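You operate a simulated robot arm through the tools that you are given. There is no shell and no other tool.

You are at the controls of a simulated two-armed robot. One attempt, no reset.

## Task
Take the black loop from the upper small drawer and press it onto the nameplate in the small press.
Fine: pull the drawer well out and shut it after; blue knob to LOOP; free the green knob after the loop stands lengthwise on the middle; lever down and up, green knob latched again. Leave the other loops. Where these are worked on the way, their far stop is far enough and under half their travel is too little: upper small drawer.

The check looks at the end state, three seconds after you hand in, the way a careful person would. Anything else that was tipped, shoved, dropped, spilled or broken makes it a failure.

## Robot
Two 7-joint arms with two-finger parallel grippers on one trunk that stands fixed in place. Base frame: the origin is at the foot of the trunk, x ahead of it, y to its left, z up; the work surface is at about z = 80. Units: cm, degrees, N and s.
The left shoulder is at [7, 18.8, 133.4], the right one opposite. With the tool pointing down near the work surface each hand reaches from about 10 to 74 cm from the base axis, measured 20 degrees to its own side. Payload 3.91 kg a hand.
The TCP of each hand is the grasp point between the finger pads, 3 cm short of the fingertips. In the tool frame z runs along the fingers and y along their closing line. The gripper opens to 11 cm. The fingers are 2 cm wide and 1 cm thick; the gripper's body (4.8 by 11.2 cm) begins 5.5 cm behind the TCP.
Orientation is that of the tool frame in the base frame, as [roll, pitch, yaw] about the fixed x, y, z axes, in that order (R = Rz(yaw) Ry(pitch) Rx(roll)). With the fingers straight down and closing along the base's y, the tool's x points along the base's -x, its y along +y and its z along -z.

## Interface
- The arms move only by the tool step_arm. It takes "left_steps", "right_steps" or both (then of equal length, played together; a hand with none holds still); each is a list of rows, each a list of 3 entries, a list of its own where there are three numbers: the opening, from 0 (shut) to 1 (fully open), then the shift along the base's x, y, z in mm, then the turn, a rotation vector about the base's x, y, z in rad. In form: [[grip, [dx, dy, dz], [wx, wy, wz]], ...]. A call has 1 to 20 rows; each row shifts and turns the commanded pose from where the row before left it. Rows are played at 5 a second. More than 5 cm and 8.6 degrees between two rows, or a gripper value outside its range, and nothing of the call is played. Where a pose cannot be reached the arm comes as near as it can. A force on the tool above 50 N (or 10 N above the force at the start of the call, whichever is more), or a blocked arm, ends the call early, and 0.2 s more pass. Each finger travels about 7.2 cm/s and halts on what it meets, pressing with about 25 N; the grip force reading is that of the motor and also rises with nothing between the fingers. The clock runs only during rows and for 0.2 s after the last one: add rows that do not move to give the fingers time. The reply holds the time, the measured pose of the TCP, the force on the tool along the base axes, the opening and the grip force, in the units named above and with some noise, with the torque about the TCP (base axes, N m) and any sound that the robot's microphone picked up, and new pictures: "show" is both (left out), scene, wrist or none (wrist: the cameras of the hands that moved).
- Cameras (640 x 400 px; columns grow to the right, rows downward): "scene" is now at [13.24, -2.7, 156.1]; the picture's right is [-0.30, -0.95, -0.00], its down [-0.55, 0.17, -0.82] and it looks along [0.78, -0.25, -0.58] (base axes); focal length 258 px, centre (320, 200). "left" rides on the left gripper at [7.2, -1.7, -10.3] in its tool frame; the picture's right is [0.23, 0.97, 0.00], its down [-0.76, 0.18, -0.62] and it looks along [-0.61, 0.14, 0.78] (tool axes); focal length 222 px, centre (320, 200). "right" rides on the right gripper at [7.2, 1.7, -10.3] in its tool frame; the picture's right is [-0.23, 0.97, 0.00], its down [-0.76, -0.18, -0.62] and it looks along [-0.61, -0.14, 0.78] (tool axes); focal length 222 px, centre (320, 200). There is no depth. A picture from a camera that has moved, and an enlarged one, comes with that camera's place and axes in the base frame and with its lens.
- move_column(by): slides the trunk up (or, below 0, down) by that many cm; the arms and the scene camera ride with it, the base frame stays. It gives what a move gives, with no picture.
- turn_head(pan, tilt): turns the head with the scene camera to pan (to the left, within 86 degrees either way) and tilt (down, from -29 to 69), counted from straight ahead of the robot. It gives what a move gives, and a new picture of the scene camera.
- enlarge(camera, box): a new picture of the part [left, top, right, bottom] of that camera's present view, enlarged. The clock stands still meanwhile.
- finish_job(): hands the job in; it is judged then, once.

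Nothing tells you positions but the pictures and the camera data. Unless the task says otherwise, let go and move clear before handing in.

The tools are called after "Request:" as name(argument=value, ...) on one line, values as JSON. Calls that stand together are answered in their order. step_arm: Moves the arms, as the interface text tells. Its arguments: {"type":"object","properties":{"left_steps":{"type":"array","items":{"type":"array"}},"right_steps":{"type":"array","items":{"type":"array"}},"show":{"type":"string","enum":["both","scene","wrist","none"]}},"required":[]} The other tools are called the same way: move_column (by) slides the trunk up or down; turn_head (pan, tilt) turns the head that bears the scene camera; enlarge (camera, box) takes an enlarged picture of a part of a camera's view; finish_job () hands the job in.

At the start:

```text
t: 0.0
left_position: [38.21, 6.01, 142.05]
left_orientation: [-180.0, -0.1, -180.0]
left_force: [-0.3, 0.6, 0.4]
left_torque: [-0.01, 0.01, 0.02]
left_width: 11.0
left_gripper_force: 0.0
right_position: [43.83, -31.15, 138.71]
right_orientation: [180.0, 0.1, 179.9]
right_force: [-1.2, 0.4, -0.3]
right_torque: [0.0, 0.03, 0.01]
right_width: 11.04
right_gripper_force: 0.1
trunk travel left (down, up): [-84.4, 9.6]
head pan, tilt: [-17.5, 35.2]
```

scene: 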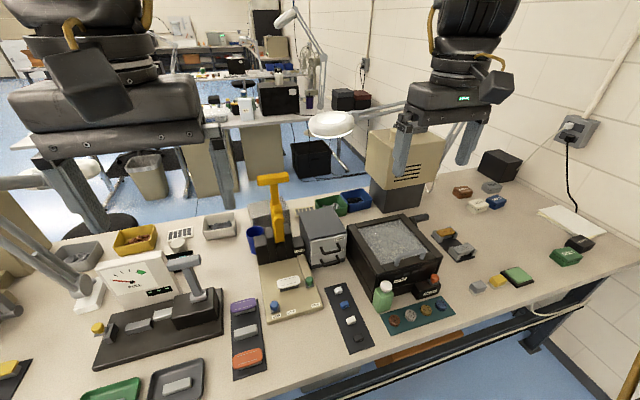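
right: 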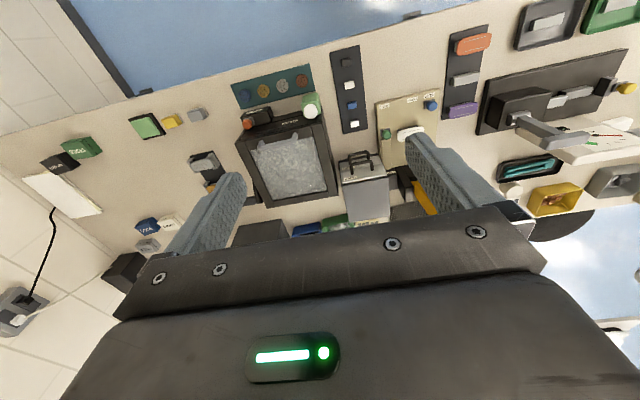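
left: 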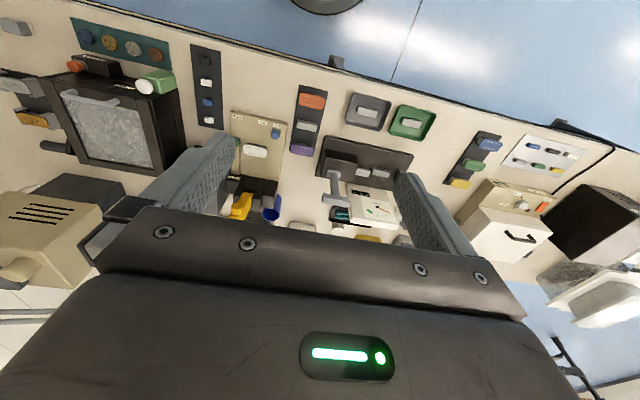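

I see a yellow-levered press on a beige base with a white nameplate and blue/green knobs, and a grey two-drawer cabinet to its right. I'll take closer looks first.

Request:
enlarge(camera="scene", box=[230, 160, 390, 330])

Request:
enlarge(camera="right", box=[320, 80, 480, 240])

Request:
enlarge(camera="left", box=[180, 80, 340, 240])

```text
2.35 times, centred on (310, 245) of scene
camera zoom: at [13.24, -2.7, 156.1], right [-0.3, -0.95, 0.0], down [-0.55, 0.17, -0.82], along [0.78, -0.25, -0.58], focal length 608 px, centre (344, 94)
```

zoom: 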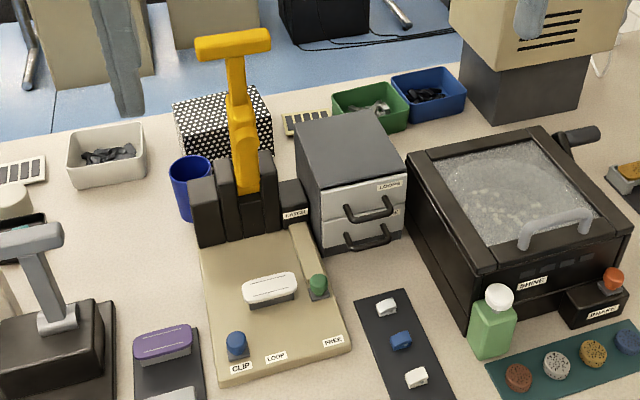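

```text
2.50 times, centred on (400, 160) of right
camera zoom: at [36.59, -29.39, 149.05], right [0.23, 0.97, 0.0], down [0.76, -0.18, 0.62], along [0.61, -0.14, -0.78], focal length 555 px, centre (120, 300)
```

zoom: 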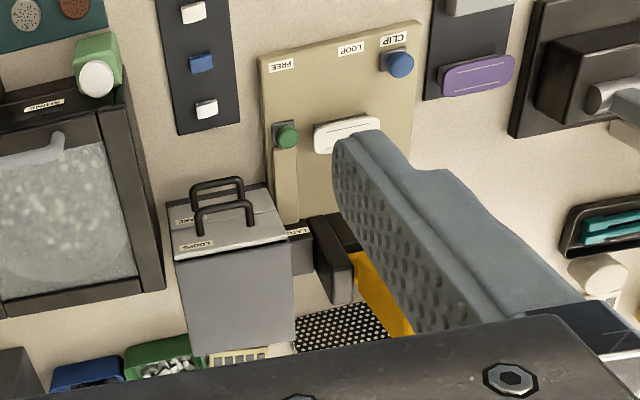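

```text
2.50 times, centred on (260, 160) of left
camera zoom: at [31.01, 4.31, 152.39], right [-0.23, 0.97, 0.0], down [0.76, 0.18, 0.62], along [0.61, 0.14, -0.78], focal length 555 px, centre (470, 300)
```

zoom: 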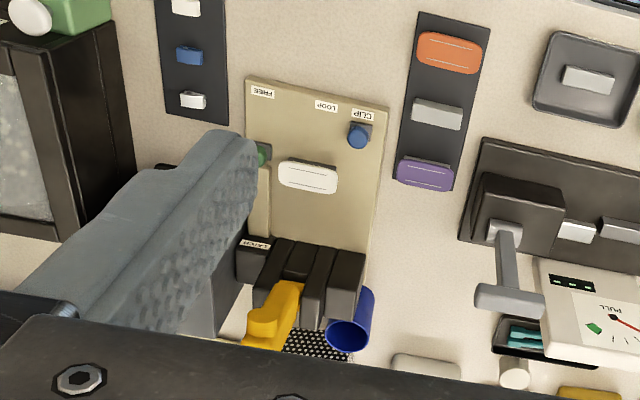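

Request:
step_arm(right_steps=[[1, [18, 23, -38], [0, 0, 0]], [1, [18, 23, -38], [0, 0, 0]], [1, [18, 23, -38], [0, 0, 0]], [1, [18, 23, -38], [0, 0, 0]], [1, [18, 23, -38], [0, 0, 0]], [0.5, [18, 23, -38], [0, 0, 0]], [0, [0, 0, 0], [0, 0, 0]], [0, [0, 0, 0], [0, 0, 0]], [0, [0, 0, 0], [0, 0, 0]]])

Request:
turn_head(pan=-12, tilt=42)

```text
t: 2.0
left_position: [38.23, 5.87, 142.01]
left_orientation: [-179.9, 0.0, -180.0]
left_force: [-0.3, 0.7, -0.5]
left_torque: [0.04, 0.0, -0.01]
left_width: 11.01
left_gripper_force: 0.1
right_position: [50.6, -24.03, 116.82]
right_orientation: [179.7, 0.2, -180.0]
right_force: [0.5, 1.3, -0.7]
right_torque: [0.02, 0.02, 0.01]
right_width: 0.01
right_gripper_force: 25.0
right hand out of reach, approached as far as the arm can: row 3, 4, 5, 6
trunk travel left (down, up): [-84.4, 9.6]
head pan, tilt: [-17.5, 35.2]
camera scene: at [13.33, -2.73, 156.09], right [-0.3, -0.95, 0.0], down [-0.55, 0.17, -0.82], along [0.78, -0.25, -0.58], focal length 258 px, centre (320, 200)
camera right: at [43.39, -22.35, 127.12], right [0.23, 0.97, 0.0], down [0.76, -0.18, 0.62], along [0.61, -0.14, -0.78], focal length 222 px, centre (320, 200)
```

scene: 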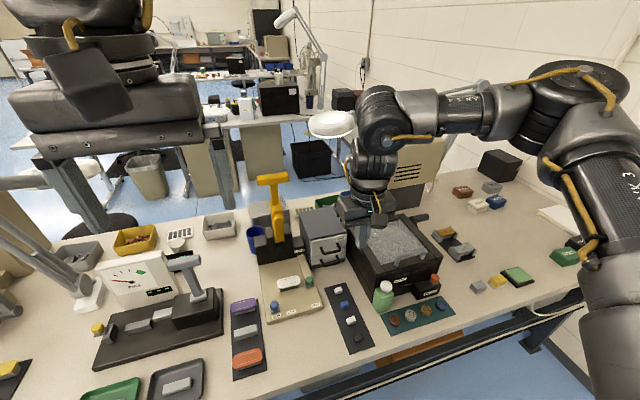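
right: 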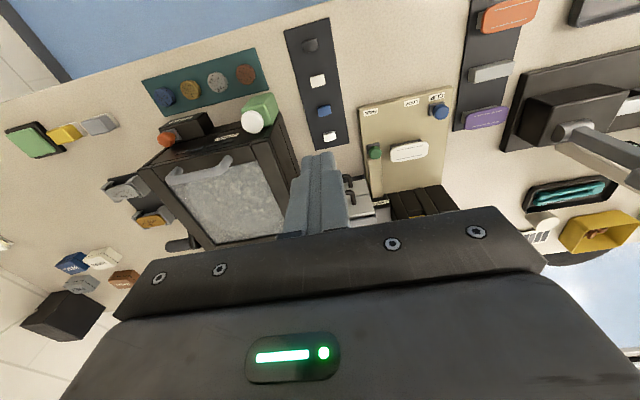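

```text
t: 2.7
left_position: [38.32, 5.98, 141.98]
left_orientation: [-180.0, 0.0, 180.0]
left_force: [-0.5, 0.2, -0.4]
left_torque: [-0.03, 0.02, 0.01]
left_width: 10.99
left_gripper_force: 0.1
right_position: [50.6, -24.06, 116.81]
right_orientation: [179.8, 0.3, 180.0]
right_force: [-0.4, 0.2, 0.4]
right_torque: [0.0, 0.02, -0.01]
right_width: 0.01
right_gripper_force: 25.2
trunk travel left (down, up): [-84.4, 9.6]
head pan, tilt: [-12.0, 42.0]
camera scene: at [13.05, -1.81, 155.08], right [-0.21, -0.98, 0.0], down [-0.65, 0.14, -0.74], along [0.73, -0.15, -0.67], focal length 258 px, centre (320, 200)
```

scene: 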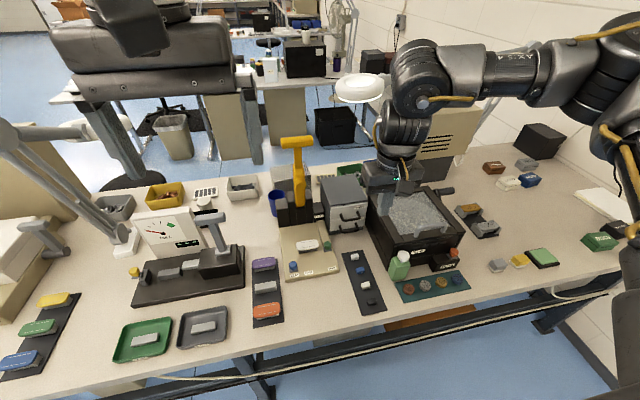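

Request:
enlarge(camera="right", box=[330, 70, 480, 220])

Request:
enlarge(camera="scene", box=[260, 120, 390, 290])

```text
2.67 times, centred on (405, 145) of right
camera zoom: at [43.33, -22.33, 127.16], right [0.23, 0.97, 0.0], down [0.76, -0.18, 0.62], along [0.61, -0.14, -0.78], focal length 592 px, centre (93, 347)
```

zoom: 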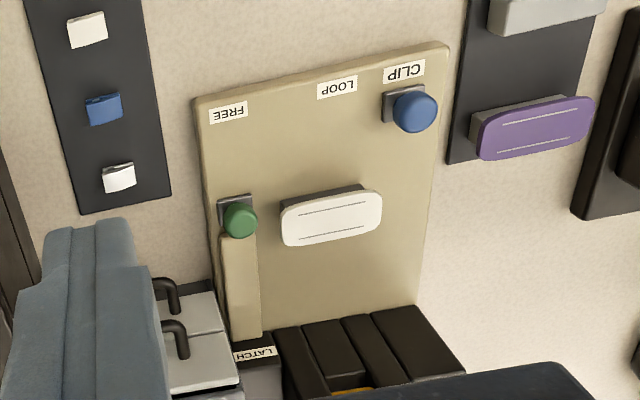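

```text
2.35 times, centred on (325, 205) of scene
camera zoom: at [13.05, -1.81, 155.08], right [-0.21, -0.98, 0.0], down [-0.65, 0.14, -0.74], along [0.73, -0.15, -0.67], focal length 608 px, centre (308, 188)
```

zoom: 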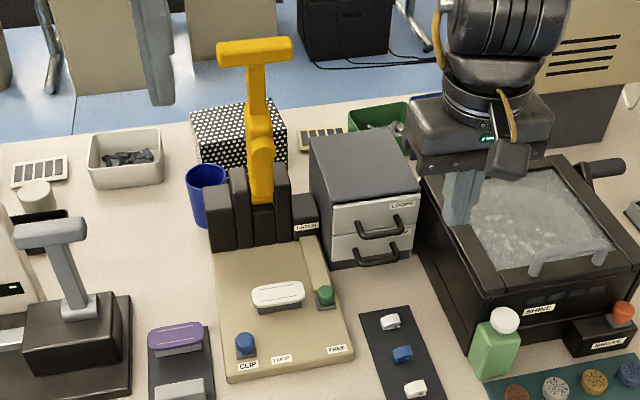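

Request:
step_arm(right_steps=[[0, [-4, -4, 0], [0, 0, -0.1428]], [0, [-4, -4, 0], [0, 0, -0.1428]], [0, [-4, -4, 0], [0, 0, -0.1428]], [0, [-4, -4, 0], [0, 0, -0.1428]], [0, [-4, -4, 0], [0, 0, -0.1428]], [0, [0, 0, 0], [0, 0, -0.1428]], [0, [0, 0, 0], [0, 0, -0.1428]], [0, [0, 0, 0], [0, 0, -0.1428]], [0, [0, 0, 0], [0, 0, -0.1428]], [0, [0, 0, 0], [0, 0, -0.1428]], [0, [0, 0, 0], [0, 0, -0.1428]]])

```text
t: 5.1
left_position: [38.39, 5.55, 141.96]
left_orientation: [179.8, 0.1, 180.0]
left_force: [0.3, 0.4, -0.7]
left_torque: [0.01, -0.02, -0.02]
left_width: 10.99
left_gripper_force: 0.1
right_position: [61.57, -54.96, 123.31]
right_orientation: [176.6, 1.8, 97.4]
right_force: [0.2, -0.9, 0.2]
right_torque: [0.01, 0.0, 0.03]
right_width: 0.0
right_gripper_force: 25.0
right hand out of reach, approached as far as the arm can: row 2, 3, 4, 5, 6, 7, 8, 9, 10, 11
trunk travel left (down, up): [-84.4, 9.6]
head pan, tilt: [-12.0, 42.0]
camera scene: at [13.15, -2.21, 155.06], right [-0.21, -0.98, 0.0], down [-0.66, 0.14, -0.74], along [0.73, -0.15, -0.67], focal length 258 px, centre (320, 200)
camera right: at [61.79, -47.31, 133.37], right [0.99, -0.1, 0.06], down [-0.12, -0.76, 0.63], along [-0.01, -0.64, -0.77], focal length 222 px, centre (320, 200)
```

scene: 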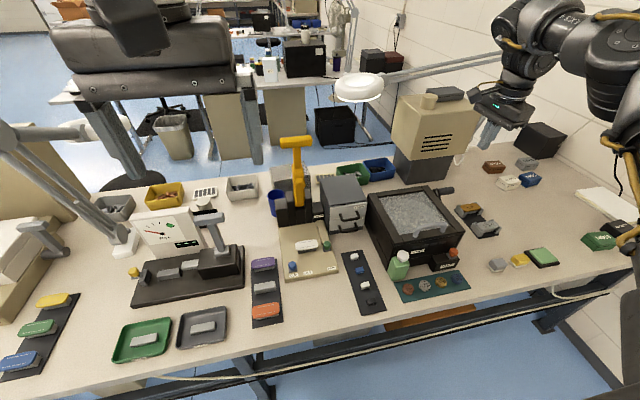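
right: 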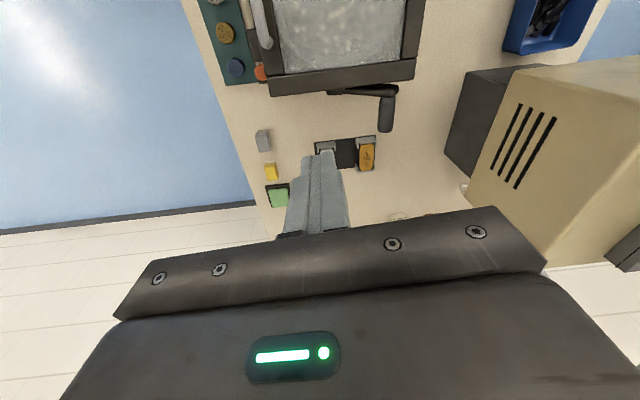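

The wrist turn was beyond reach and the arm swung right of the work area without touching anything. I'll probe with a small move to see how the commanded pose is kept.

Request:
step_arm(right_steps=[[0, [-10, 0, 0], [0, 0, 0]]], show="none")

```text
t: 5.5
left_position: [38.1, 6.01, 142.0]
left_orientation: [-180.0, 0.0, -179.8]
left_force: [-0.5, 0.0, 0.0]
left_torque: [-0.01, -0.02, -0.01]
left_width: 11.02
left_gripper_force: 0.0
right_position: [61.14, -55.18, 123.6]
right_orientation: [176.8, 1.6, 96.4]
right_force: [-0.6, -0.3, -0.3]
right_torque: [0.0, 0.0, 0.02]
right_width: 0.0
right_gripper_force: 25.4
right hand out of reach, approached as far as the arm can: row 1
trunk travel left (down, up): [-84.4, 9.6]
head pan, tilt: [-12.0, 42.0]
```

Request:
step_arm(right_steps=[[0, [-16, 22, 0], [0.005, 0, 0.13]], [0, [-16, 22, 0], [0.005, 0, 0.13]], [0, [-16, 22, 0], [0.005, 0, 0.13]], [0, [-16, 22, 0], [0, 0.005, 0.13]], [0, [-16, 22, 0], [0, 0.005, 0.13]], [0, [-16, 22, 0], [0, 0, 0.13]], [0, [-16, 22, 0], [0, 0, 0.13]], [0, [-16, 22, 0], [0, 0, 0.13]], [0, [-10, 22, 0], [0, 0, 0.13]], [0, [-10, 22, 0], [0, 0, 0.13]], [0, [-5, 20, 0], [0, 0, 0.13]]], show="scene")

```text
t: 7.9
left_position: [38.19, 6.12, 141.9]
left_orientation: [-179.8, 0.0, 179.9]
left_force: [-0.3, 0.2, 0.0]
left_torque: [-0.03, -0.01, 0.05]
left_width: 10.99
left_gripper_force: 0.1
right_position: [46.42, -31.34, 123.88]
right_orientation: [177.0, 0.5, 178.3]
right_force: [0.1, 0.6, -0.6]
right_torque: [-0.03, 0.0, 0.04]
right_width: 0.02
right_gripper_force: 24.9
right hand out of reach, approached as far as the arm can: row 1
trunk travel left (down, up): [-84.4, 9.6]
head pan, tilt: [-12.0, 42.0]
camera scene: at [13.02, -1.66, 155.08], right [-0.21, -0.98, 0.0], down [-0.65, 0.14, -0.74], along [0.73, -0.16, -0.67], focal length 258 px, centre (320, 200)
```

scene: 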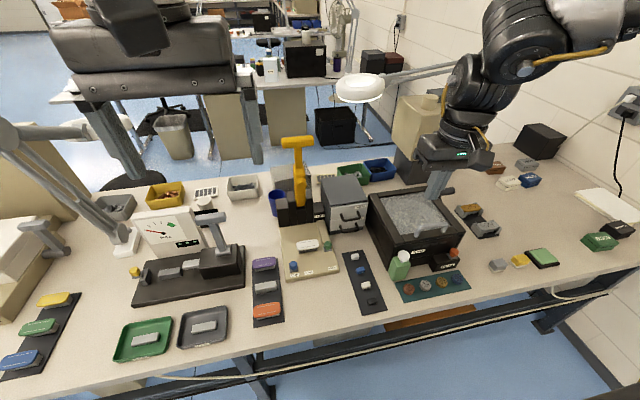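

Request:
step_arm(right_steps=[[0, [0, 0, -10], [0.05, 0, 0.13]], [0, [0, 5, -10], [0, 0, 0.13]], [0, [0, 5, -10], [0, 0, 0.13]], [0, [0, 5, -10], [0, 0, 0.13]], [0, [0, 5, 0], [0, 0, 0.13]], [0, [0, 5, 0], [0, 0, 0.13]]], show="none")

```text
t: 9.3
left_position: [38.32, 6.03, 141.98]
left_orientation: [-180.0, 0.0, -180.0]
left_force: [0.5, 0.5, 0.4]
left_torque: [0.0, 0.02, -0.01]
left_width: 11.03
left_gripper_force: 0.0
right_position: [46.66, -29.0, 119.82]
right_orientation: [174.1, 0.7, -137.0]
right_force: [0.0, 0.1, 0.9]
right_torque: [0.02, -0.02, -0.03]
right_width: 0.0
right_gripper_force: 25.4
trunk travel left (down, up): [-84.4, 9.6]
head pan, tilt: [-12.0, 42.0]
```

Request:
step_arm(right_steps=[[0, [0, 5, 0], [-0.038, -0.035, 0.13]], [0, [0, 5, 0], [-0.038, -0.035, 0.13]], [0, [0, 5, 0], [0, 0, 0.13]], [0, [0, 5, 0], [0, 0, 0.13]], [0, [0, 5, 0], [0, 0, 0.13]], [0, [0, 5, 0], [0, 0, 0.13]], [0, [0, 5, -5], [0, -0.14, 0]], [0, [0, 0, -5], [0, -0.14, 0]], [0, [0, 0, -5], [0, -0.14, 0]], [0, [0, 0, -5], [0, -0.14, 0]], [0, [0, 0, -5], [0, -0.14, 0]]])

```text
t: 11.7
left_position: [38.32, 5.97, 141.97]
left_orientation: [180.0, -0.1, 180.0]
left_force: [0.1, -0.4, -0.3]
left_torque: [-0.01, 0.01, 0.01]
left_width: 11.01
left_gripper_force: 0.0
right_position: [48.21, -25.92, 117.27]
right_orientation: [-139.9, 1.5, -91.9]
right_force: [1.1, -0.8, 0.7]
right_torque: [0.03, -0.01, 0.04]
right_width: 0.02
right_gripper_force: 25.2
right hand out of reach, approached as far as the arm can: row 11
trunk travel left (down, up): [-84.4, 9.6]
head pan, tilt: [-12.0, 42.0]
camera scene: at [13.15, -1.83, 155.07], right [-0.21, -0.98, 0.0], down [-0.66, 0.14, -0.74], along [0.73, -0.15, -0.67], focal length 258 px, centre (320, 200)
camera right: at [40.13, -32.96, 123.87], right [-0.74, 0.27, -0.62], down [-0.24, 0.75, 0.61], along [0.63, 0.6, -0.49], focal length 222 px, centre (320, 200)
```

scene: 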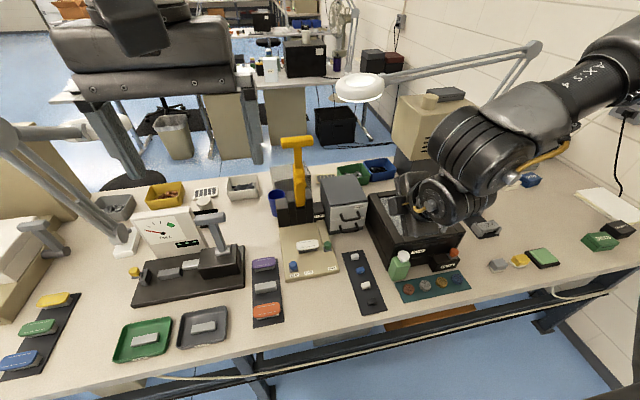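
right: 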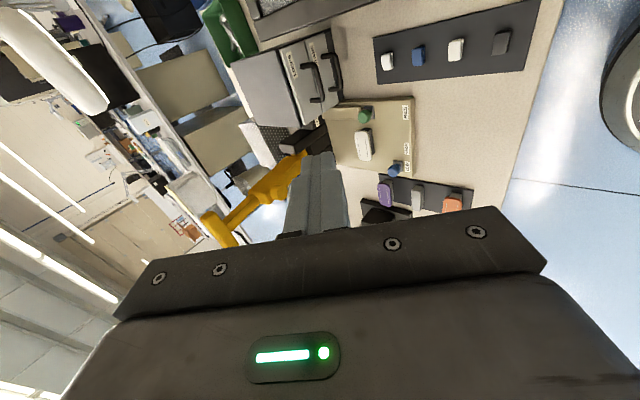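

Request:
enlarge(camera="right", box=[220, 20, 420, 220])

```text
2.00 times, centred on (320, 120) of right
camera zoom: at [40.13, -32.96, 123.87], right [-0.74, 0.27, -0.62], down [-0.24, 0.75, 0.61], along [0.63, 0.6, -0.49], focal length 444 px, centre (320, 360)
```

zoom: 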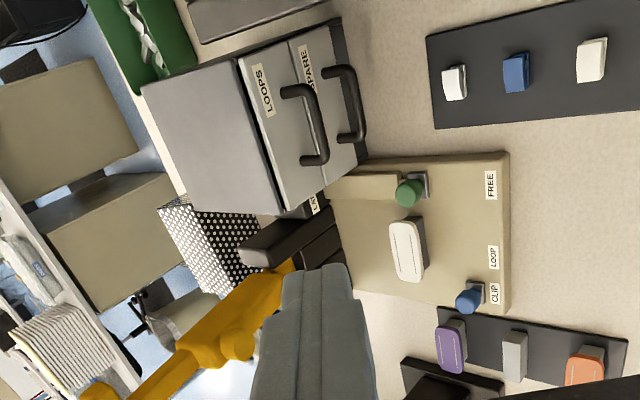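

Request:
step_arm(right_steps=[[0.36, [30, 3, -31], [0, 0, 0]], [0.36, [30, 3, -31], [0, 0, 0]], [0.36, [30, 3, -31], [0, 0, 0]], [0.36, [30, 3, -31], [0, 0, 0]]])

```text
t: 12.7
left_position: [38.15, 6.03, 141.82]
left_orientation: [179.9, 0.0, -179.9]
left_force: [0.3, -0.3, 0.2]
left_torque: [0.02, 0.01, 0.01]
left_width: 11.0
left_gripper_force: 0.1
right_position: [59.27, -27.61, 107.34]
right_orientation: [-140.0, 1.5, -92.0]
right_force: [-0.4, -0.9, 0.5]
right_torque: [0.0, 0.0, 0.03]
right_width: 3.99
right_gripper_force: 0.0
right hand out of reach, approached as far as the arm can: row 3, 4
trunk travel left (down, up): [-84.4, 9.6]
head pan, tilt: [-12.0, 42.0]
camera scene: at [13.04, -1.87, 155.08], right [-0.21, -0.98, 0.0], down [-0.65, 0.14, -0.74], along [0.73, -0.15, -0.67], focal length 258 px, centre (320, 200)
camera right: at [51.12, -34.76, 113.94], right [-0.74, 0.27, -0.62], down [-0.24, 0.75, 0.61], along [0.63, 0.6, -0.49], focal length 222 px, centre (320, 200)
```

scene: 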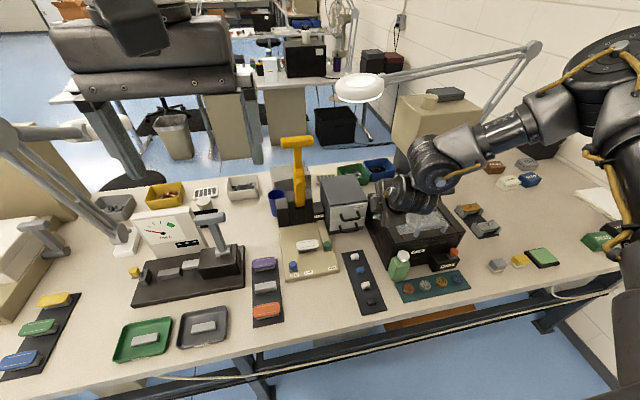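
right: 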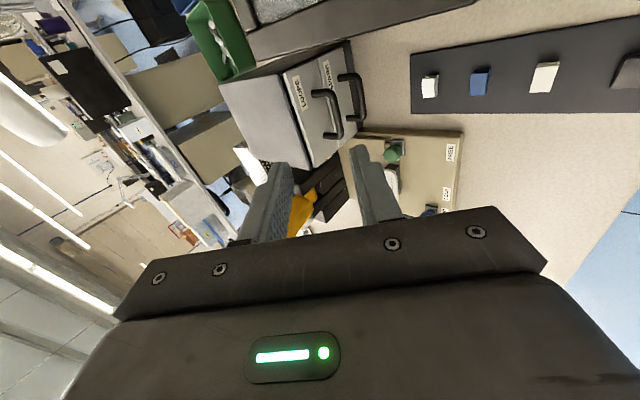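

Request:
move_column(by=9.5)

Request:
step_arm(right_steps=[[0.36, [0, 10, -40], [0, 0, 0]], [0.36, [0, 10, -40], [0, 0, 0]], [0.36, [0, 5, -30], [0, 0, 0]]])

```text
t: 14.0
left_position: [38.24, 5.98, 151.49]
left_orientation: [180.0, 0.0, 180.0]
left_force: [-0.2, -0.9, 0.3]
left_torque: [-0.01, 0.02, 0.02]
left_width: 11.03
left_gripper_force: 0.0
right_position: [59.1, -27.59, 116.98]
right_orientation: [-140.1, 1.5, -91.9]
right_force: [-0.2, 0.0, 0.1]
right_torque: [0.0, -0.01, 0.05]
right_width: 3.94
right_gripper_force: 0.0
trunk travel left (down, up): [-93.9, 0.1]
head pan, tilt: [-12.0, 42.0]
```

```text
t: 14.8
left_position: [38.24, 5.86, 151.37]
left_orientation: [180.0, 0.0, -180.0]
left_force: [0.3, -0.8, 0.3]
left_torque: [0.0, -0.05, 0.0]
left_width: 10.99
left_gripper_force: 0.0
right_position: [56.89, -30.69, 112.74]
right_orientation: [-140.0, 1.7, -91.8]
right_force: [0.2, 0.4, 1.1]
right_torque: [0.03, -0.01, -0.02]
right_width: 3.98
right_gripper_force: 0.1
right hand out of reach, approached as far as the arm can: row 1, 2, 3
trunk travel left (down, up): [-93.9, 0.1]
head pan, tilt: [-12.0, 42.0]
camera scene: at [13.05, -1.83, 164.58], right [-0.21, -0.98, 0.0], down [-0.65, 0.14, -0.74], along [0.73, -0.15, -0.67], focal length 258 px, centre (320, 200)
camera right: at [48.79, -37.92, 119.38], right [-0.74, 0.27, -0.62], down [-0.24, 0.75, 0.61], along [0.63, 0.6, -0.49], focal length 222 px, centre (320, 200)
```

scene: 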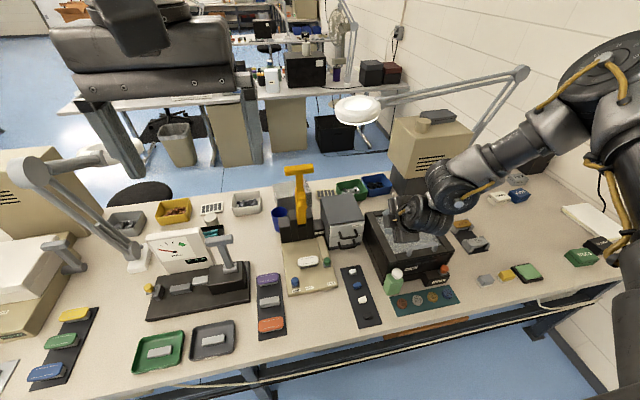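
right: 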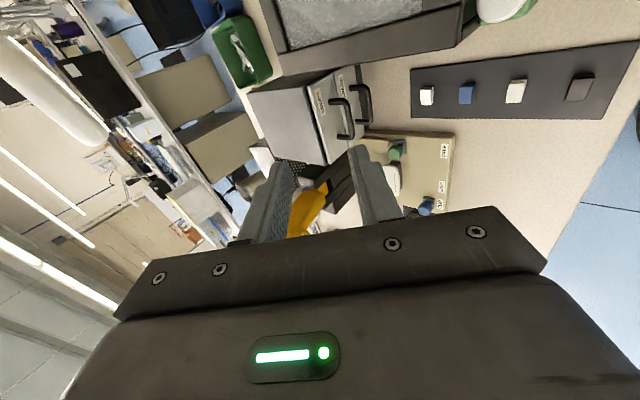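

Request:
step_arm(right_steps=[[0.36, [-10, 0, 5], [0.09, 0, -0.107]], [0.36, [-10, 0, 5], [0.09, 0, -0.107]], [0.36, [-10, 0, 5], [0.09, 0, -0.107]], [0.36, [-10, 0, 5], [0.09, 0, -0.107]], [0.36, [-10, 0, 5], [0.09, 0, -0.107]], [0.36, [-10, 0, 5], [0.09, 0, -0.107]], [0.36, [0, 0, 0], [0.09, 0, -0.107]], [0.36, [0, 0, 0], [0.09, 0, -0.107]], [0.36, [0, 0, 0], [0.09, 0, -0.107]], [0.36, [0, 0, 0], [0.09, 0, -0.107]], [0.36, [0, 0, 0], [0.09, 0, -0.107]]], show="scene")

```text
t: 17.2
left_position: [38.3, 6.01, 151.47]
left_orientation: [-179.9, 0.0, -180.0]
left_force: [-0.4, 0.0, -0.4]
left_torque: [-0.01, -0.03, -0.04]
left_width: 11.0
left_gripper_force: 0.1
right_position: [50.64, -31.07, 115.78]
right_orientation: [179.3, 39.9, 179.2]
right_force: [-1.1, -0.6, -0.3]
right_torque: [0.0, 0.01, 0.03]
right_width: 3.93
right_gripper_force: 0.0
trunk travel left (down, up): [-93.9, 0.1]
head pan, tilt: [-12.0, 42.0]
camera scene: at [13.04, -1.8, 164.58], right [-0.21, -0.98, 0.0], down [-0.65, 0.14, -0.74], along [0.73, -0.15, -0.67], focal length 258 px, centre (320, 200)
```

scene: 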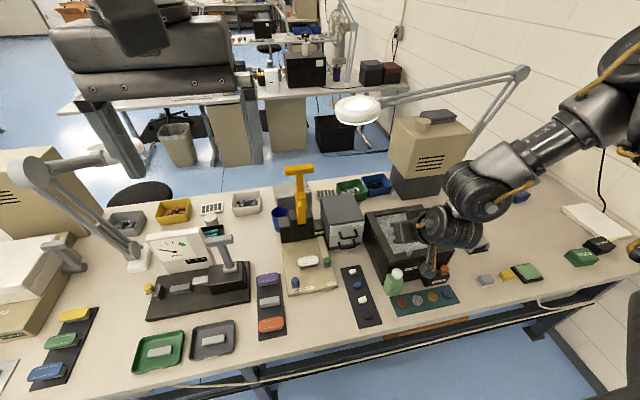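

Request:
step_arm(right_steps=[[0.36, [0, 0, 0], [0, -0.14, 0]], [0.36, [0, 0, 0], [0, -0.14, 0]], [0.36, [0, 0, 0], [0, -0.14, 0]], [0.36, [0, 0, 0], [0, -0.14, 0]]], show="none")

```text
t: 18.2
left_position: [38.08, 5.77, 151.61]
left_orientation: [179.9, 0.1, -179.9]
left_force: [-0.2, -0.6, 0.6]
left_torque: [0.03, 0.0, -0.02]
left_width: 10.99
left_gripper_force: 0.1
right_position: [49.9, -32.0, 120.61]
right_orientation: [178.6, 58.0, 178.6]
right_force: [-0.2, -1.3, -0.9]
right_torque: [-0.02, 0.01, 0.01]
right_width: 3.92
right_gripper_force: 0.0
right hand out of reach, approached as far as the arm can: row 2, 3, 4
trunk travel left (down, up): [-93.9, 0.1]
head pan, tilt: [-12.0, 42.0]
```

Request:
step_arm(right_steps=[[0.36, [-20, 10, 30], [0, 0, 0]], [0.36, [-20, 10, 30], [0, 0, 0]], [0.36, [-20, 10, 30], [0, 0, 0]], [0.36, [-20, 10, 30], [0, 0, 0]], [0.36, [-20, 10, 30], [0, 0, 0]]], show="none")

Request:
move_column(by=-32)

Request:
turn_head(pan=-15, tilt=35)

```text
t: 19.4
left_position: [38.03, 6.06, 151.42]
left_orientation: [-179.9, 0.0, -179.9]
left_force: [-0.2, 0.2, -0.1]
left_torque: [-0.04, -0.04, 0.0]
left_width: 10.98
left_gripper_force: 0.1
right_position: [50.73, -30.03, 130.14]
right_orientation: [178.7, 58.0, 179.0]
right_force: [-0.2, 0.8, -1.0]
right_torque: [-0.01, -0.02, -0.01]
right_width: 3.97
right_gripper_force: 0.1
right hand out of reach, approached as far as the arm can: row 1, 2, 3, 4, 5
trunk travel left (down, up): [-93.9, 0.1]
head pan, tilt: [-12.0, 42.0]
```

```text
t: 22.5
left_position: [38.26, 6.05, 119.51]
left_orientation: [179.9, -0.1, -179.9]
left_force: [-0.3, -0.5, 0.4]
left_torque: [0.0, -0.01, 0.0]
left_width: 11.0
left_gripper_force: 0.1
right_position: [51.03, -30.26, 98.0]
right_orientation: [178.4, 57.9, 178.9]
right_force: [-0.2, 0.0, 0.2]
right_torque: [-0.03, 0.01, 0.01]
right_width: 3.96
right_gripper_force: 0.1
trunk travel left (down, up): [-61.9, 32.1]
head pan, tilt: [-12.0, 42.0]
```

```text
t: 23.2
left_position: [38.3, 5.96, 119.56]
left_orientation: [180.0, 0.0, -180.0]
left_force: [1.2, -0.2, -0.7]
left_torque: [-0.01, 0.0, 0.0]
left_width: 10.99
left_gripper_force: 0.0
right_position: [50.96, -30.26, 98.09]
right_orientation: [178.4, 57.9, 179.0]
right_force: [-0.5, -0.4, -0.1]
right_torque: [-0.05, -0.01, 0.0]
right_width: 3.94
right_gripper_force: 0.1
trunk travel left (down, up): [-61.9, 32.1]
head pan, tilt: [-15.0, 35.0]
camera scene: at [13.35, -2.33, 133.63], right [-0.26, -0.97, 0.0], down [-0.55, 0.15, -0.82], along [0.79, -0.21, -0.57], focal length 258 px, centre (320, 200)
```

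scene: 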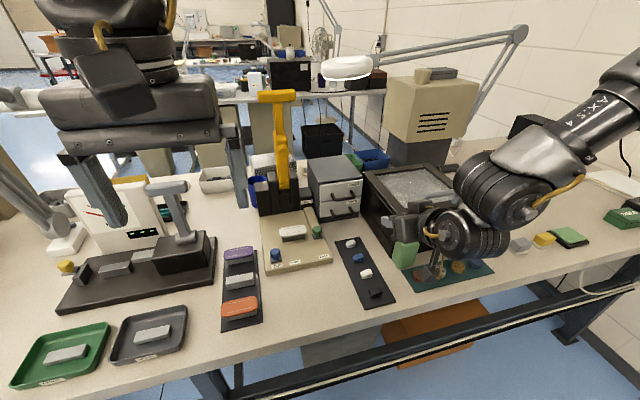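

Request:
step_arm(right_steps=[[0.36, [0, 20, 20], [0, 0, 0]], [0.36, [0, 20, 20], [0, 0, 0]], [0.36, [0, 14, 10], [0, 0, 0]], [0.36, [0, 0, 0], [0, -0.1, 0]], [0.36, [0, 0, 0], [0, -0.1, 0]]], show="wrist")

```text
t: 24.4
left_position: [38.2, 5.91, 119.55]
left_orientation: [-180.0, 0.0, 179.9]
left_force: [1.0, -0.3, 0.3]
left_torque: [0.04, 0.0, 0.01]
left_width: 11.01
left_gripper_force: 0.0
right_position: [52.33, -30.61, 102.28]
right_orientation: [178.0, 69.3, 178.5]
right_force: [0.1, -0.4, 0.9]
right_torque: [-0.01, 0.02, -0.03]
right_width: 3.95
right_gripper_force: 0.1
right hand out of reach, approached as far as the arm can: row 1, 2, 3, 4, 5
trunk travel left (down, up): [-61.9, 32.1]
head pan, tilt: [-15.0, 35.0]
camera right: at [40.22, -28.97, 99.11], right [0.07, 0.97, 0.22], down [-0.31, -0.19, 0.93], along [0.95, -0.14, 0.29], focal length 222 px, centre (320, 200)
```

right: 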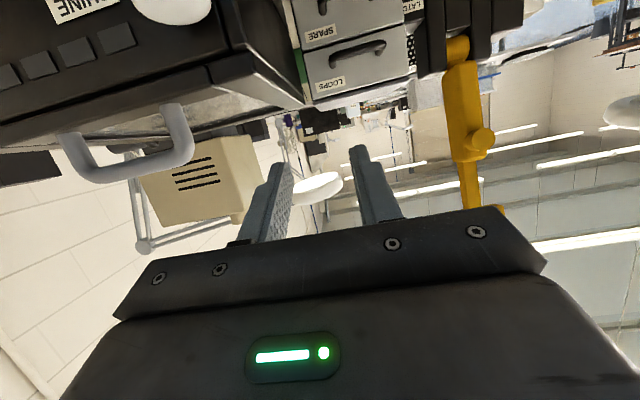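

Request:
step_arm(right_steps=[[0.36, [0, 0, 30], [0, 0, 0]], [0.36, [0, 0, 30], [0, 0, 0]], [0.36, [0, 0, 30], [0, 0, 0]], [0.36, [20, 0, 0], [0, 0, 0]], [0.36, [20, 0, 0], [0, 0, 0]]], show="scene")

```text
t: 25.6
left_position: [38.25, 5.88, 119.48]
left_orientation: [-180.0, 0.1, -180.0]
left_force: [-1.0, -0.5, -0.3]
left_torque: [0.03, -0.02, 0.01]
left_width: 11.01
left_gripper_force: 0.1
right_position: [56.57, -30.47, 111.38]
right_orientation: [178.0, 69.4, 178.5]
right_force: [0.5, 0.1, -0.2]
right_torque: [0.05, 0.0, -0.01]
right_width: 3.98
right_gripper_force: 0.1
trunk travel left (down, up): [-61.9, 32.1]
head pan, tilt: [-15.0, 35.0]
camera scene: at [13.42, -2.37, 133.62], right [-0.26, -0.97, 0.0], down [-0.55, 0.15, -0.82], along [0.79, -0.21, -0.57], focal length 258 px, centre (320, 200)
```

scene: 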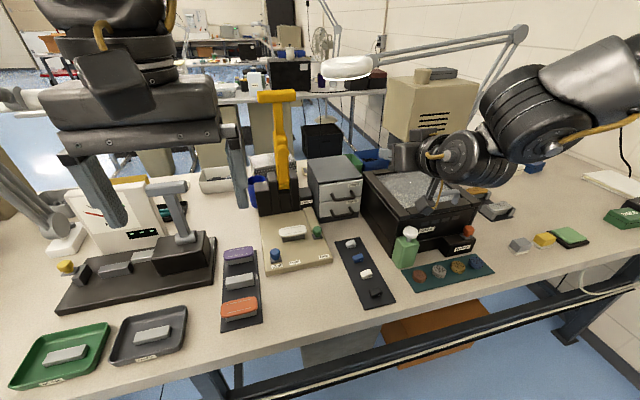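

Request:
step_arm(right_steps=[[0.36, [-10, 20, 0], [0, 0, 0]], [0.36, [-10, 20, 0], [0, 0, 0]], [0.36, [-10, 20, 0], [0, 0, 0]], [0.36, [-10, 0, 0], [0, 0, 0]], [0.36, [0, 0, 0], [-0.131, 0, 0.049]], [0.36, [0, 0, 0], [-0.131, 0, 0.049]], [0.36, [0, 0, 0], [-0.131, 0, 0.049]], [0.36, [0, 0, 0], [-0.131, 0, 0.049]], [0.36, [0, 0, 0], [-0.131, 0, 0.049]], [0.36, [0, 0, 0], [-0.131, 0, 0.049]], [0.36, [0, 0, 0], [-0.131, 0, 0.049]], [0.36, [0, 0, 0], [-0.131, 0, 0.049]], [0.36, [0, 0, 0], [-0.131, 0, 0.049]], [0.36, [0, 0, 0], [-0.131, 0, 0.049]], [0.36, [0, 0, 0], [-0.131, 0, 0.049]]])

```text
t: 28.8
left_position: [38.3, 5.99, 119.5]
left_orientation: [-180.0, 0.0, 180.0]
left_force: [0.7, -0.3, -1.0]
left_torque: [0.01, 0.02, -0.03]
left_width: 10.99
left_gripper_force: 0.1
right_position: [54.81, -29.4, 111.29]
right_orientation: [-111.2, 2.1, -90.9]
right_force: [-0.4, 0.5, 0.0]
right_torque: [0.05, 0.04, 0.0]
right_width: 3.96
right_gripper_force: 0.1
right hand out of reach, approached as far as the arm can: row 1, 2, 3, 4
trunk travel left (down, up): [-61.9, 32.1]
head pan, tilt: [-15.0, 35.0]
camera scene: at [13.36, -2.34, 133.63], right [-0.26, -0.97, 0.0], down [-0.55, 0.15, -0.82], along [0.79, -0.21, -0.57], focal length 258 px, centre (320, 200)
camera right: at [44.6, -36.48, 113.12], right [-0.35, 0.26, -0.9], down [-0.51, 0.76, 0.42], along [0.79, 0.6, -0.13], focal length 222 px, centre (320, 200)
```

scene: 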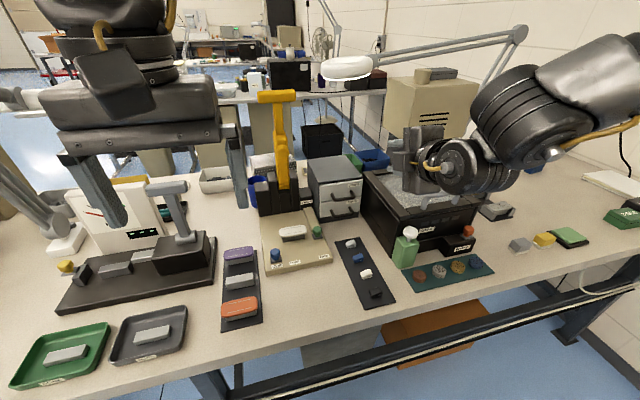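
right: 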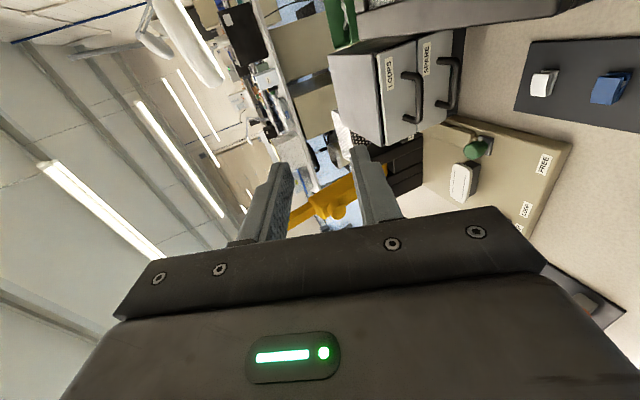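

Request:
step_arm(right_steps=[[0.36, [30, 0, 0], [0, 0, 0]], [0.36, [30, 0, 0], [0, 0, 0]], [0.36, [30, 0, 0], [0, 0, 0]], [0.36, [30, 0, 0], [0, 0, 0]], [0.36, [0, 20, 0], [0, 0, 0]], [0.36, [0, 20, 0], [0, 0, 0]]], show="wrist")

```text
t: 30.2
left_position: [38.31, 6.07, 119.45]
left_orientation: [-180.0, 0.0, 180.0]
left_force: [-0.3, -0.7, -0.4]
left_torque: [-0.04, -0.02, 0.0]
left_width: 10.98
left_gripper_force: 0.0
right_position: [67.14, -25.4, 111.32]
right_orientation: [-111.2, 2.1, -90.9]
right_force: [0.5, -0.4, -0.7]
right_torque: [0.03, 0.05, 0.04]
right_width: 3.98
right_gripper_force: 0.1
trunk travel left (down, up): [-61.9, 32.1]
head pan, tilt: [-15.0, 35.0]
camera right: at [56.79, -32.46, 113.1], right [-0.35, 0.27, -0.9], down [-0.5, 0.75, 0.42], along [0.79, 0.6, -0.13], focal length 222 px, centre (320, 200)
```

right: 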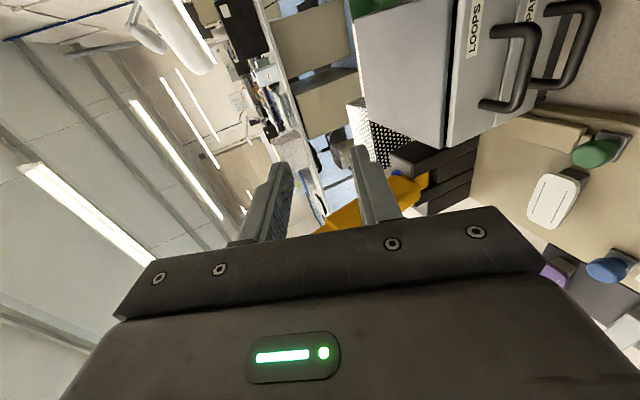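

Request:
step_arm(right_steps=[[0.36, [-18, 3, 0], [0, 0.12, 0]], [0.36, [-18, 3, 0], [0, 0.12, 0]], [0.36, [-18, 2, 0], [0, 0, 0]]], show="none")

Request:
move_column(by=-9)

Request:
enlarge(camera="right", box=[240, 0, 560, 200])

Request:
enlarge(camera="scene", box=[230, 90, 470, 270])

```text
t: 31.0
left_position: [37.98, 5.96, 119.44]
left_orientation: [-180.0, 0.0, 179.9]
left_force: [-0.5, 0.0, 0.7]
left_torque: [0.0, -0.01, 0.03]
left_width: 11.0
left_gripper_force: 0.1
right_position: [61.37, -24.54, 111.2]
right_orientation: [-125.0, 1.8, -91.4]
right_force: [0.3, -0.5, -1.5]
right_torque: [0.01, 0.01, 0.04]
right_width: 3.98
right_gripper_force: 0.2
trunk travel left (down, up): [-61.9, 32.1]
head pan, tilt: [-15.0, 35.0]
```

```text
t: 32.3
left_position: [38.31, 5.99, 110.58]
left_orientation: [179.9, 0.0, 180.0]
left_force: [0.5, -0.5, -0.3]
left_torque: [-0.04, 0.01, 0.03]
left_width: 11.01
left_gripper_force: 0.1
right_position: [61.44, -24.64, 102.21]
right_orientation: [-124.8, 1.9, -91.4]
right_force: [0.2, -0.2, -0.6]
right_torque: [0.0, -0.02, -0.03]
right_width: 3.95
right_gripper_force: 0.0
trunk travel left (down, up): [-52.9, 41.1]
head pan, tilt: [-15.0, 35.0]
```

```text
2.00 times, centred on (400, 100) of right
camera zoom: at [51.92, -31.68, 106.5], right [-0.55, 0.27, -0.79], down [-0.39, 0.75, 0.53], along [0.74, 0.6, -0.31], focal length 444 px, centre (160, 400)
```

zoom: 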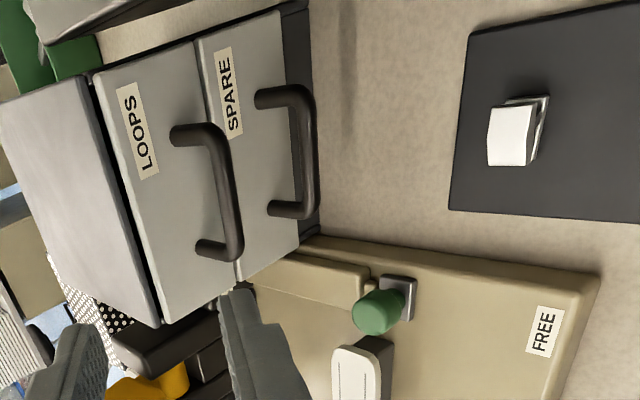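

```text
2.22 times, centred on (350, 180) of scene
camera zoom: at [13.33, -2.33, 124.64], right [-0.26, -0.97, 0.0], down [-0.55, 0.15, -0.82], along [0.79, -0.21, -0.57], focal length 574 px, centre (253, 244)
```

zoom: 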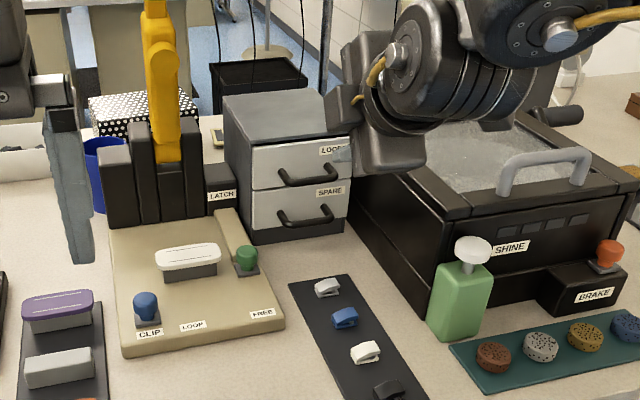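

Request:
step_arm(right_steps=[[0.22, [9, -2, -27], [0, 0, 0]], [0.22, [9, -2, -27], [0, 0, 0]], [0.22, [0, 0, 0], [0, 0, 0]]], show="wrist")

```text
t: 33.1
left_position: [38.09, 5.96, 110.52]
left_orientation: [-180.0, 0.0, 179.9]
left_force: [0.0, 0.0, -0.8]
left_torque: [-0.04, 0.0, 0.0]
left_width: 11.0
left_gripper_force: 0.1
right_position: [63.34, -24.86, 96.92]
right_orientation: [-124.9, 1.9, -91.4]
right_force: [-0.2, -0.2, 0.6]
right_torque: [0.0, 0.0, 0.01]
right_width: 2.42
right_gripper_force: 0.0
trunk travel left (down, up): [-52.9, 41.1]
head pan, tilt: [-15.0, 35.0]
camera right: at [53.8, -31.92, 101.19], right [-0.55, 0.27, -0.79], down [-0.39, 0.75, 0.53], along [0.74, 0.6, -0.31], focal length 222 px, centre (320, 200)
```

right: 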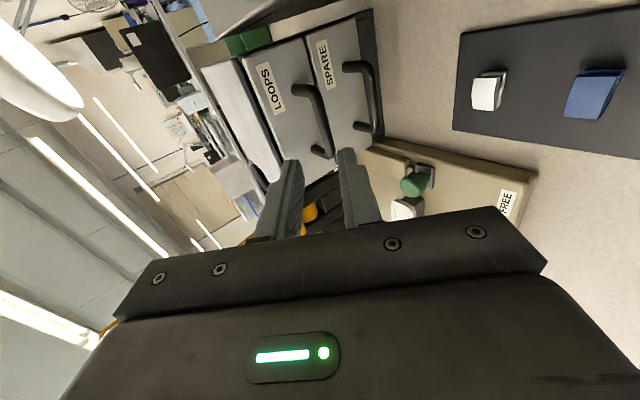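

Request:
step_arm(right_steps=[[0.22, [13, 0, -10], [0, 0, 0]], [0.22, [13, 0, -10], [0, 0, 0]], [0.22, [13, 0, -10], [0, 0, 0]]], show="both")

Request:
enlarge(camera="right", box=[220, 60, 420, 220])

Request:
enlarge(camera="scene", box=[280, 110, 430, 210])

```text
t: 33.9
left_position: [38.36, 6.06, 110.53]
left_orientation: [180.0, -0.1, 179.9]
left_force: [-0.2, -0.5, -0.6]
left_torque: [0.03, -0.02, 0.01]
left_width: 11.01
left_gripper_force: 0.2
right_position: [67.36, -24.97, 93.76]
right_orientation: [-125.0, 1.8, -91.5]
right_force: [0.3, 0.5, 0.3]
right_torque: [0.0, 0.03, -0.03]
right_width: 2.41
right_gripper_force: 0.1
trunk travel left (down, up): [-52.9, 41.1]
head pan, tilt: [-15.0, 35.0]
camera scene: at [13.44, -2.36, 124.62], right [-0.26, -0.97, 0.0], down [-0.55, 0.15, -0.82], along [0.79, -0.21, -0.57], focal length 258 px, centre (320, 200)
camera right: at [57.86, -32.06, 98.05], right [-0.55, 0.27, -0.79], down [-0.39, 0.76, 0.53], along [0.74, 0.6, -0.31], focal length 222 px, centre (320, 200)
```

scene: 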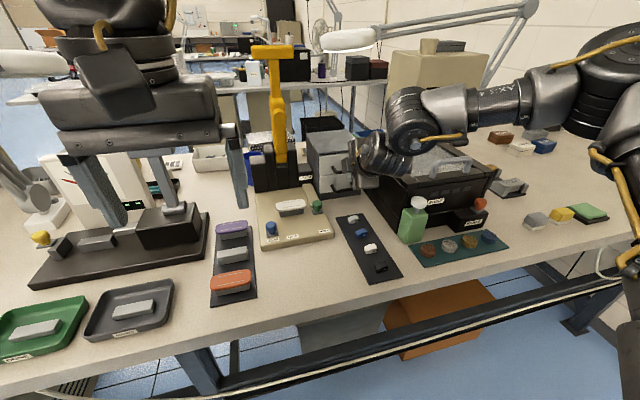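
right: 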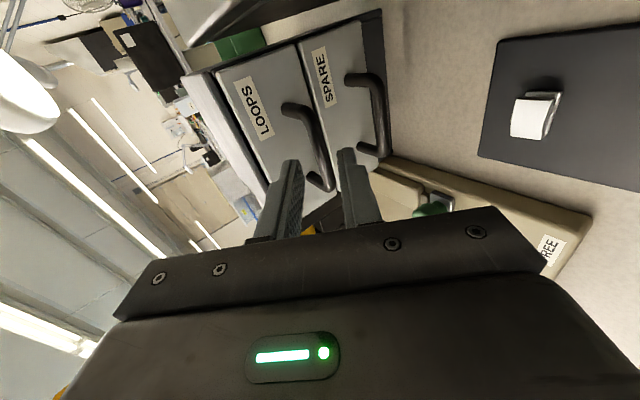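

```text
2.50 times, centred on (320, 140) of right
camera zoom: at [57.86, -32.06, 98.05], right [-0.55, 0.27, -0.79], down [-0.39, 0.76, 0.53], along [0.74, 0.6, -0.31], focal length 555 px, centre (320, 350)
```

zoom: 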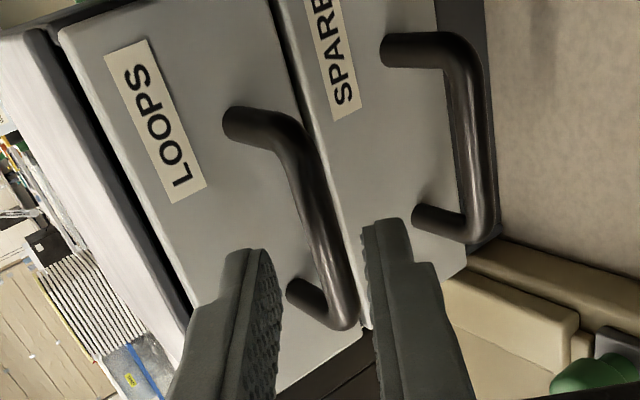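

```text
4.00 times, centred on (355, 160) of scene
camera zoom: at [13.44, -2.36, 124.62], right [-0.26, -0.97, 0.0], down [-0.55, 0.15, -0.82], along [0.79, -0.21, -0.57], focal length 1034 px, centre (180, 360)
```

zoom: 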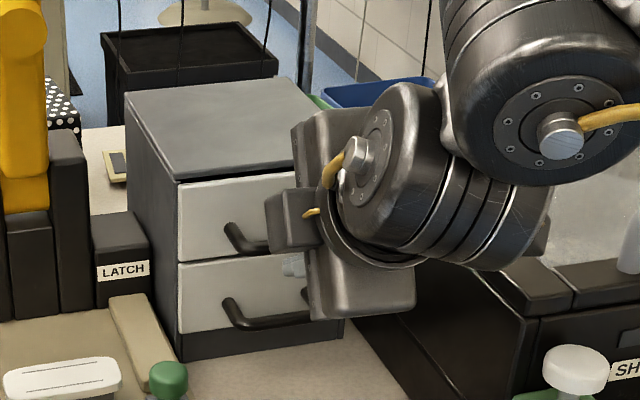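

Request:
step_arm(right_steps=[[0.22, [13, 0, -9], [0, 0, 0]], [0.22, [12, 0, -9], [0, 0, 0]], [0.1, [0, 0, 0], [0, 0, 0]], [0, [0, 0, 0], [0, 0, 0]], [0, [0, 0, 0], [0, 0, 0]]], show="wrist")

```text
t: 35.1
left_position: [38.35, 5.89, 110.56]
left_orientation: [180.0, 0.0, 180.0]
left_force: [-0.5, 0.1, 0.0]
left_torque: [0.0, 0.03, -0.02]
left_width: 10.99
left_gripper_force: 0.2
right_position: [69.72, -24.94, 91.89]
right_orientation: [-124.9, 1.8, -91.4]
right_force: [-0.9, -1.0, -1.8]
right_torque: [-0.78, 0.02, 0.58]
right_width: 1.03
right_gripper_force: 45.7
trunk travel left (down, up): [-52.9, 41.1]
head pan, tilt: [-15.0, 35.0]
camera right: at [60.22, -32.05, 96.25], right [-0.55, 0.27, -0.79], down [-0.39, 0.76, 0.53], along [0.74, 0.6, -0.31], focal length 222 px, centre (320, 200)
```

right: 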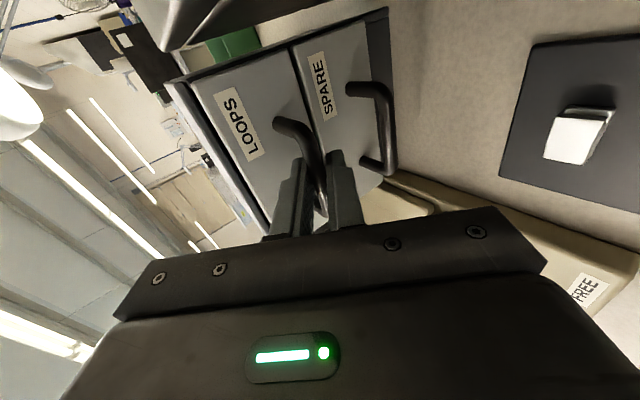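

Request:
step_arm(right_steps=[[0, [-10, 0, 0], [0, 0, 0]], [0, [-12, 0, 0], [0, 0, 0]], [0, [-12, 0, 0], [0, 0, 0]], [0, [-12, 0, 0], [0, 0, 0]], [0, [-12, 0, 0], [0, 0, 0]], [0, [-12, 0, 0], [0, 0, 0]]], show="scene")

```text
t: 36.5
left_position: [38.43, 6.09, 110.51]
left_orientation: [-180.0, 0.0, 180.0]
left_force: [0.3, -1.4, 0.0]
left_torque: [0.02, 0.0, 0.01]
left_width: 11.0
left_gripper_force: 0.0
right_position: [62.73, -24.92, 91.97]
right_orientation: [-125.0, 1.8, -91.3]
right_force: [-1.6, 3.0, -8.6]
right_torque: [-1.0, 0.06, 0.31]
right_width: 1.06
right_gripper_force: 44.7
trunk travel left (down, up): [-52.9, 41.1]
head pan, tilt: [-15.0, 35.0]
camera scene: at [13.43, -2.3, 124.61], right [-0.26, -0.97, 0.0], down [-0.55, 0.15, -0.82], along [0.79, -0.21, -0.57], focal length 258 px, centre (320, 200)
```

scene: 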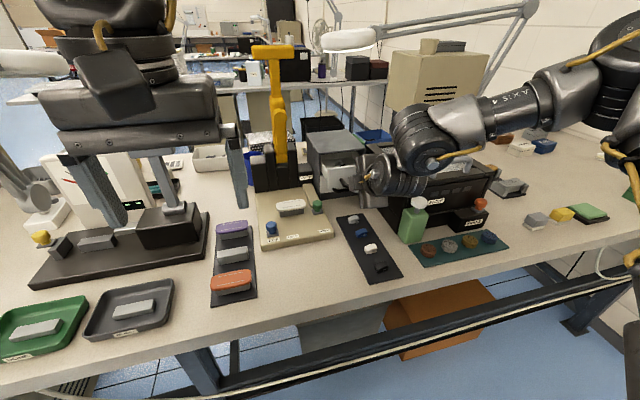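

Request:
step_arm(right_steps=[[0, [-10, 0, 0], [0, 0, 0]], [0, [-10, 0, 0], [0, 0, 0]], [0, [-10, 0, 0], [0, 0, 0]]], show="none")

```text
t: 37.3
left_position: [38.29, 6.02, 110.38]
left_orientation: [180.0, 0.0, 180.0]
left_force: [-0.8, 0.1, 0.5]
left_torque: [0.0, 0.02, 0.04]
left_width: 10.99
left_gripper_force: 0.1
right_position: [59.66, -24.85, 91.86]
right_orientation: [-125.1, 1.7, -91.4]
right_force: [-0.7, 3.8, -9.0]
right_torque: [-0.56, 0.08, 0.84]
right_width: 1.04
right_gripper_force: 45.1
trunk travel left (down, up): [-52.9, 41.1]
head pan, tilt: [-15.0, 35.0]
```

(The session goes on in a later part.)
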